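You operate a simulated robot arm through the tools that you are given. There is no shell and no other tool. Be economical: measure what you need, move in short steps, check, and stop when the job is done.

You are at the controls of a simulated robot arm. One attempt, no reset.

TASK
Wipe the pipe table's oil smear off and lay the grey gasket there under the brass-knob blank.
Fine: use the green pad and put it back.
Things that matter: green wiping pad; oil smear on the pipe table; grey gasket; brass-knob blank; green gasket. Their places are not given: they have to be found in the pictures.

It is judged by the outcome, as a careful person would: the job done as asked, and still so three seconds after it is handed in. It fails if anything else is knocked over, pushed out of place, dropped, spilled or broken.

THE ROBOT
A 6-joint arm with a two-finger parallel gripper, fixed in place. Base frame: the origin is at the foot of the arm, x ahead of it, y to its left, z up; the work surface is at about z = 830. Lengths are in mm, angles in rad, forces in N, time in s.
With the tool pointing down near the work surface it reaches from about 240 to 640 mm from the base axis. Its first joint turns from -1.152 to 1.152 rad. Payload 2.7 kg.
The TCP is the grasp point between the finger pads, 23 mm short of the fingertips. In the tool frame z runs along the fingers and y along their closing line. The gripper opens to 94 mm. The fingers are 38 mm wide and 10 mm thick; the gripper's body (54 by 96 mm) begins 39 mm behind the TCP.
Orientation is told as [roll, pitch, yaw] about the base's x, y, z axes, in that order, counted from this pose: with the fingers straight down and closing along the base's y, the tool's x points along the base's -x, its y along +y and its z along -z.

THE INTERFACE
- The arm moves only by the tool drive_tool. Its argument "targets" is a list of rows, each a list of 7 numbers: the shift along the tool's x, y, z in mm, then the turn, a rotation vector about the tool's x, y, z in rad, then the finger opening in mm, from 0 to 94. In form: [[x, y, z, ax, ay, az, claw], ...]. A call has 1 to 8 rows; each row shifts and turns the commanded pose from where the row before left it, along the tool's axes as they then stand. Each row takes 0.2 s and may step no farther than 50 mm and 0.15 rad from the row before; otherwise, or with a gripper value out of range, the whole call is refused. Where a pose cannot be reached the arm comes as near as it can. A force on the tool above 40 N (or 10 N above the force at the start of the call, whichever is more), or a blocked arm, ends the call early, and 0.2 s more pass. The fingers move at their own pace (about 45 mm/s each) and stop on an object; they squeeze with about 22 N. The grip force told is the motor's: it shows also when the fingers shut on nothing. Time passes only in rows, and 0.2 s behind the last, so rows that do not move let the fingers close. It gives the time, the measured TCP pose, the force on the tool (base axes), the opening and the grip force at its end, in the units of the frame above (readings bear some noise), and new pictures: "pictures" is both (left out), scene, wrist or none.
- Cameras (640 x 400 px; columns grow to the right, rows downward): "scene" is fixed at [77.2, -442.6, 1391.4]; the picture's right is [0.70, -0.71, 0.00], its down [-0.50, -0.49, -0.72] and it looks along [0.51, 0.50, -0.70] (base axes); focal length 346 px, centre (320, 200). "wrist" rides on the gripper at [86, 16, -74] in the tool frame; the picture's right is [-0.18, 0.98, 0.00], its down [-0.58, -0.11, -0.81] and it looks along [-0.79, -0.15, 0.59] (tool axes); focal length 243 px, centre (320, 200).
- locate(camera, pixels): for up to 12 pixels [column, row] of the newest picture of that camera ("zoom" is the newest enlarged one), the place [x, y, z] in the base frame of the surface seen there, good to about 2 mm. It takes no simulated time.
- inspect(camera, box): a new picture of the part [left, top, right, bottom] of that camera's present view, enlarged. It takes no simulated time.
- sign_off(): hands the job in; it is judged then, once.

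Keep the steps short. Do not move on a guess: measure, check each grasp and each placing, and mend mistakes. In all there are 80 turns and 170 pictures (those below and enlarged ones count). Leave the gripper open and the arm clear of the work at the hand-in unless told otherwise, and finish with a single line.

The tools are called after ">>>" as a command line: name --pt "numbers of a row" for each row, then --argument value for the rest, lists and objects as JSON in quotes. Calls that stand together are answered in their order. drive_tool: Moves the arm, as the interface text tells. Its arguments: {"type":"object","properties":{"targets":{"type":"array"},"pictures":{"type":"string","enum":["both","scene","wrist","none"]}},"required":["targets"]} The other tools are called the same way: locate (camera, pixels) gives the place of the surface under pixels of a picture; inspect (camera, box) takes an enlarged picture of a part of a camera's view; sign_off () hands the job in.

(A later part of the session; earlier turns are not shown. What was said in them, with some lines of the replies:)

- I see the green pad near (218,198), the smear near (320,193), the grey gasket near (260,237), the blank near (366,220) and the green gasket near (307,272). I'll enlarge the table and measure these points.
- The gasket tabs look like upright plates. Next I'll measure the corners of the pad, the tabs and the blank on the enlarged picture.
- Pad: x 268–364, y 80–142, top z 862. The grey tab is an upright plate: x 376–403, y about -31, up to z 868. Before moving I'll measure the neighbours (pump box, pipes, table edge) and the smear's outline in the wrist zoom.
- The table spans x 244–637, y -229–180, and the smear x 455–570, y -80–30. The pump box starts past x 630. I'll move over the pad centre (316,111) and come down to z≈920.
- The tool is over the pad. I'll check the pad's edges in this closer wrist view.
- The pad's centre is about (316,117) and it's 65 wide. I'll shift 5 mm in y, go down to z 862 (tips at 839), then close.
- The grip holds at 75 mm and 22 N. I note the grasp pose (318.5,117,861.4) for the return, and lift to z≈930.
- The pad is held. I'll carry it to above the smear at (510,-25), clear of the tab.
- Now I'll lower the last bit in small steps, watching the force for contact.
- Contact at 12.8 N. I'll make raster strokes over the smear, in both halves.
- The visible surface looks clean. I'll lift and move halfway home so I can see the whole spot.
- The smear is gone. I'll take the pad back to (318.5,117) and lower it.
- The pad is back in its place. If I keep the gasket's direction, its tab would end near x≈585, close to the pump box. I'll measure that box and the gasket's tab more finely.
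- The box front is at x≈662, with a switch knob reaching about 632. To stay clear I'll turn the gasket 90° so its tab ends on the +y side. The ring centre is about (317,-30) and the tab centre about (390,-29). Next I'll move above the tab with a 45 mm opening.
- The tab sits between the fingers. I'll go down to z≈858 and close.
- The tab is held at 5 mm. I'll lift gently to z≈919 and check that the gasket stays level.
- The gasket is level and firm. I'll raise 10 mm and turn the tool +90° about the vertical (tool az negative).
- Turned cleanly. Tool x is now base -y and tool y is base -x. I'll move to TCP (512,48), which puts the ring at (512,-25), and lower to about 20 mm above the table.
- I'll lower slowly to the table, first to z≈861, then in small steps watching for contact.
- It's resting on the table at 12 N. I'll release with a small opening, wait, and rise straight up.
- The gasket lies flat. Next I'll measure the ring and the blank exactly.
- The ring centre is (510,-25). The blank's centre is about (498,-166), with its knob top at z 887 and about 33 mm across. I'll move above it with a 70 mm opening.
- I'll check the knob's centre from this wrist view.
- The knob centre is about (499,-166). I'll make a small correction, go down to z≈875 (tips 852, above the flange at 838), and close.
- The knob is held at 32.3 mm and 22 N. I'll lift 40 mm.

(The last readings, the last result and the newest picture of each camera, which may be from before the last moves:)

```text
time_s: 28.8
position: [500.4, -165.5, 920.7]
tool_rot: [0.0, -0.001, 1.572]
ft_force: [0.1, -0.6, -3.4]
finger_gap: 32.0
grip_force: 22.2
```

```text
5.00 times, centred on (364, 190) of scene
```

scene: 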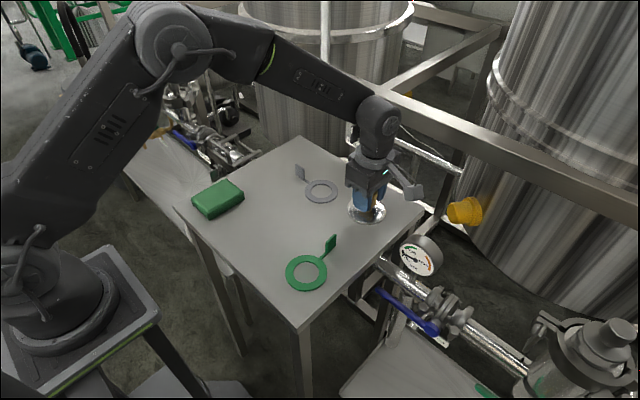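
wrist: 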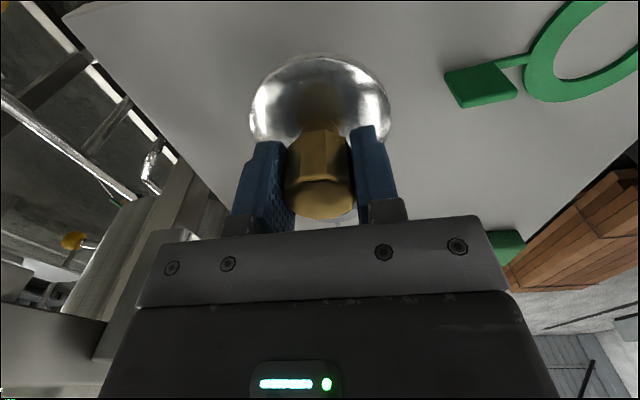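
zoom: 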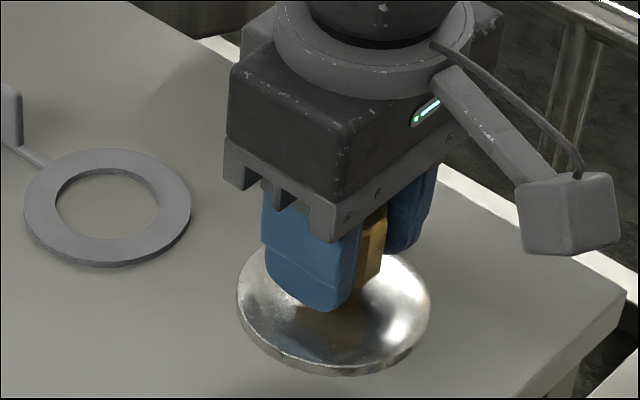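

The blank hangs level. I'll carry it over the ring (dx +11, dy +141.5) and lower 20 mm, then measure.

>>> drive_tool --pt "-36 -3 0 0 0 0 20" --pt "-36 -3 0 0 0 0 20" --pt "-36 -3 0 0 0 0 20" --pt "-33.5 -2 0 0 0 0 20" --pt "0 0 15 0 0 0 20" --pt "0 0 10 0 0 0 20" --pt "0 0 0 0 0 0 20"

>>> inspect --camera "scene" --box '[256, 145, 384, 225]'

```text
time_s: 30.4
position: [511.9, -23.6, 893.9]
tool_rot: [0.001, 0.0, 1.57]
ft_force: [0.2, 0.1, -3.0]
finger_gap: 32.2
grip_force: 22.5
```

scene: 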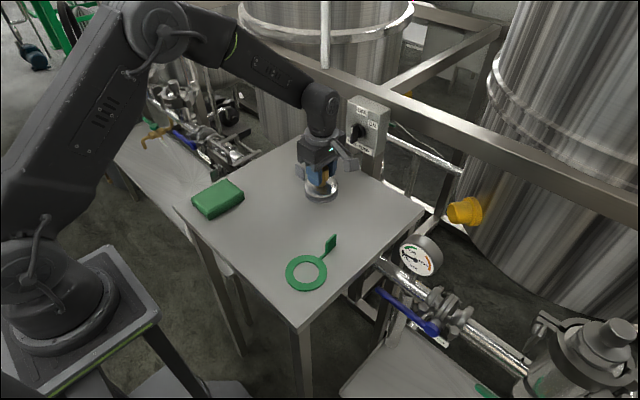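
wrist: 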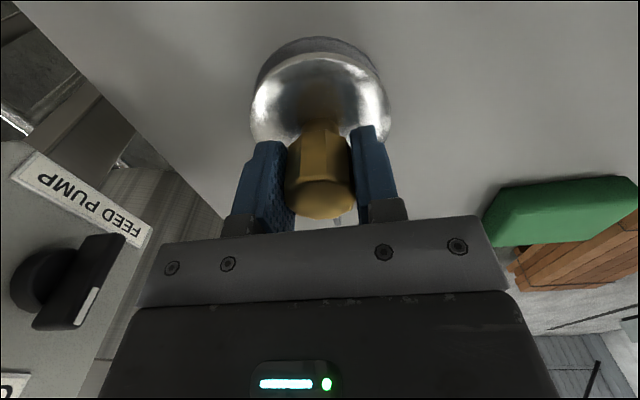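

```text
5.00 times, centred on (320, 185) of scene
```

zoom: 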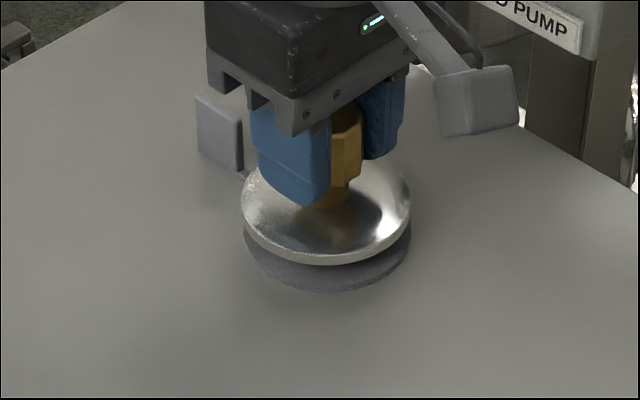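

The flange is about 13 mm above the ring. I'll check the alignment by measuring the flange edge.

>>> locate --camera "zoom" --pixels '[[245, 215], [407, 210], [328, 252], [268, 240], [390, 235], [328, 284], [270, 270], [390, 268]]'

>>> drive_tool --pt "0.5 0.8 6 0 0 0 20" --pt "0 0 3 0 0 0 20" --pt "0 0 0 0 0 0 20" --pictures "wrist"

>>> inspect --camera "scene" --box '[256, 145, 384, 225]'

```text
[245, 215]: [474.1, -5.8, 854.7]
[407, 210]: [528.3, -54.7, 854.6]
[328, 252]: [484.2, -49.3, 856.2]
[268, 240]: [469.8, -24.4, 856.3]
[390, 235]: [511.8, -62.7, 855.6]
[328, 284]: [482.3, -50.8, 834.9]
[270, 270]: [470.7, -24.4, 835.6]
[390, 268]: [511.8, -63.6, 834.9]
```

```text
time_s: 31.2
position: [510.4, -25.2, 885.5]
tool_rot: [0.0, -0.001, 1.571]
ft_force: [0.0, -0.1, -3.1]
finger_gap: 32.0
grip_force: 21.4
```

wrist: 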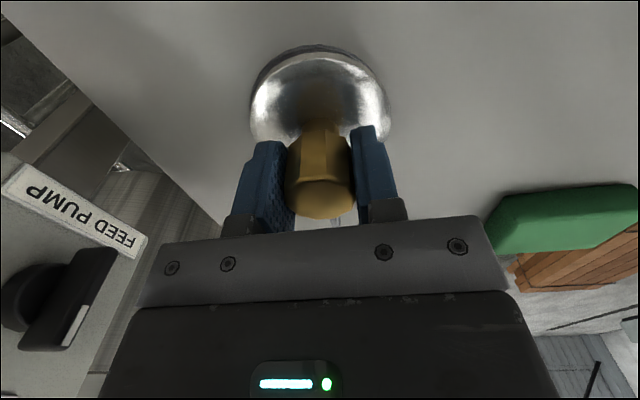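

```text
5.00 times, centred on (320, 185) of scene
```

zoom: 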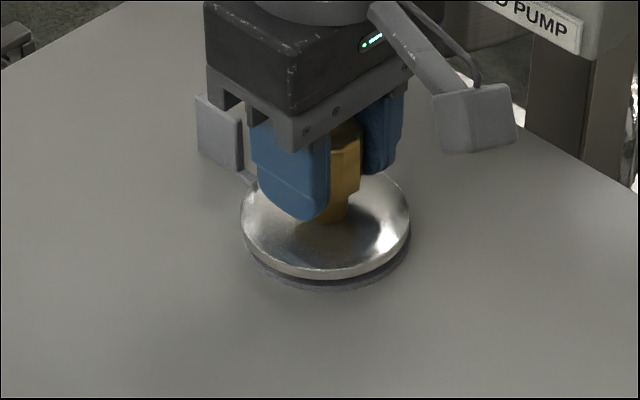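

It's well aligned over the ring. I'll lower in small steps until contact.

>>> drive_tool --pt "0 0 3 0 0 0 20" --pt "0 0 1 0 0 0 20" --pt "0 0 0.7 0 0 0 20" --pictures "none"

```text
time_s: 32.0
position: [510.6, -24.4, 882.2]
tool_rot: [-0.002, 0.0, 1.572]
ft_force: [0.1, 0.6, -2.8]
finger_gap: 32.0
grip_force: 22.0
```

>>> drive_tool --pt "0 0 0.8 0 0 0 20" --pt "0 0 0.6 0 0 0 20" --pictures "none"

```text
time_s: 32.6
position: [511.4, -25.9, 880.5]
tool_rot: [0.0, -0.001, 1.57]
ft_force: [-0.4, 0.0, -3.0]
finger_gap: 32.1
grip_force: 22.0
```

Still carrying its weight (-3 N), so I'll go a little lower.

>>> drive_tool --pt "0 0 0.6 0 0 0 20" --pt "0 0 0.4 0 0 0 20" --pictures "none"

```text
time_s: 33.2
position: [510.3, -25.8, 878.7]
tool_rot: [0.0, -0.001, 1.57]
ft_force: [-2.2, 0.8, 2.8]
finger_gap: 32.3
grip_force: 21.9
```

Contact: the force has changed from -3 to +2.8 N. I'll open to 60 and rise straight up, clear of the knob.

>>> drive_tool --pt "0 0 0 0 0 0 45" --pt "0 0 0 0 0 0 60" --pt "0 0 0 0 0 0 60" --pt "0 0 -20 0 0 0 60" --pt "0 0 -40 0 0 0 60" --pt "0 0 -40 0 0 0 60" --pt "0 0 -40 0 0 0 60"

>>> inspect --camera "scene" --box '[256, 145, 384, 225]'

```text
time_s: 34.8
position: [508.9, -24.3, 1018.5]
tool_rot: [0.002, 0.001, 1.571]
ft_force: [-0.2, 0.1, 0.4]
finger_gap: 59.9
grip_force: 0.0
```

scene: 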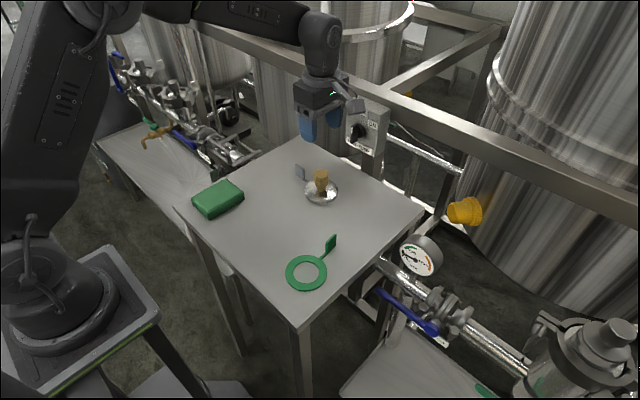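
wrist: 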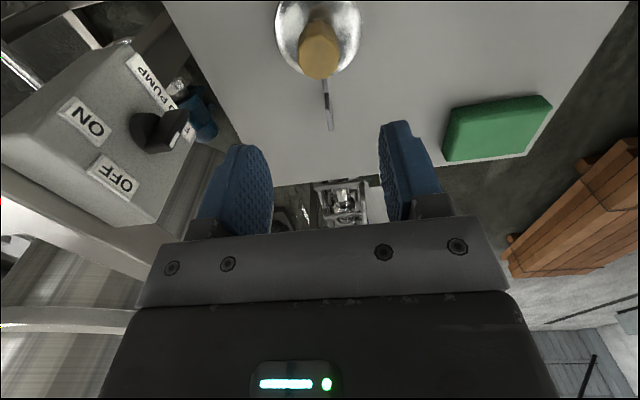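

```text
5.00 times, centred on (320, 185) of scene
```

zoom: 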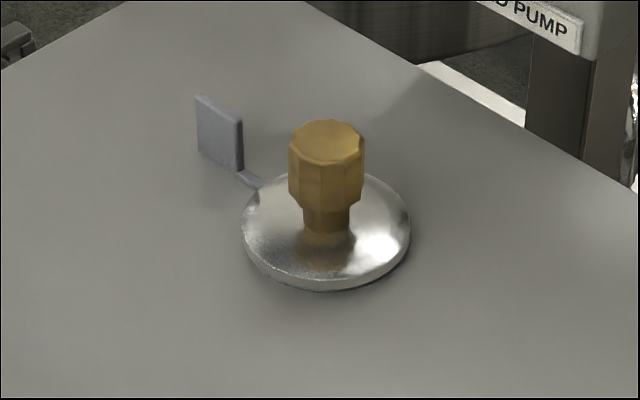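

The blank sits level and centred on the gasket, the pad is in its place, and the green gasket hasn't been touched. I'll draw the open arm back and up, then hand in.

>>> drive_tool --pt "0 0 -40 0 0 0 90" --pt "0 45 -10 0 0 0 90" --pt "0 45 0 0 0 0 90" --pt "0 45 0 0 0 0 90" --pt "0 0 0 0 0 0 90" --pictures "scene"

>>> inspect --camera "scene" --box '[170, 130, 430, 310]'

```text
time_s: 36.0
position: [375.0, -25.0, 1069.6]
tool_rot: [0.001, -0.001, 1.571]
ft_force: [0.0, -0.3, 1.0]
finger_gap: 90.1
grip_force: 0.0
```

scene: 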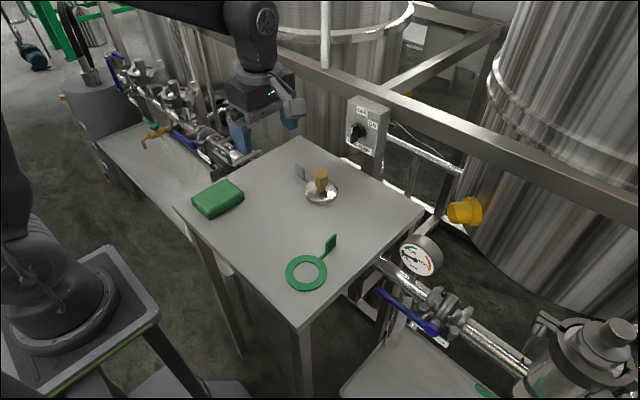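

```text
2.22 times, centred on (300, 220) of scene
```

zoom: 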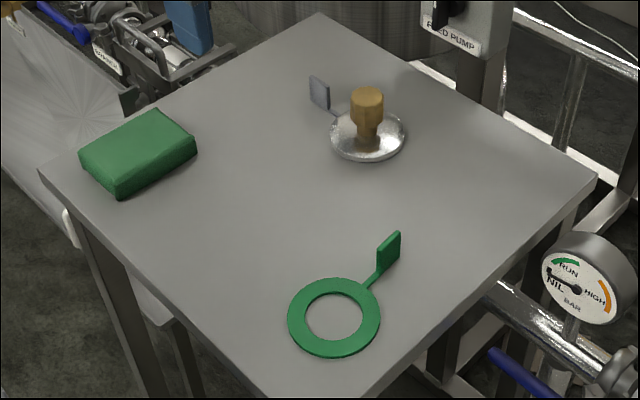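

Everything is in place: the table is clean, the pad is home, and the blank is on the grey gasket. Handing in.

>>> sign_off

```text
The job is handed in.
```

The oil smear is wiped off, the green pad is back in its place, and the grey gasket lies on the wiped spot under the brass-knob blank, turned 90° to keep the gripper clear of the pump box.
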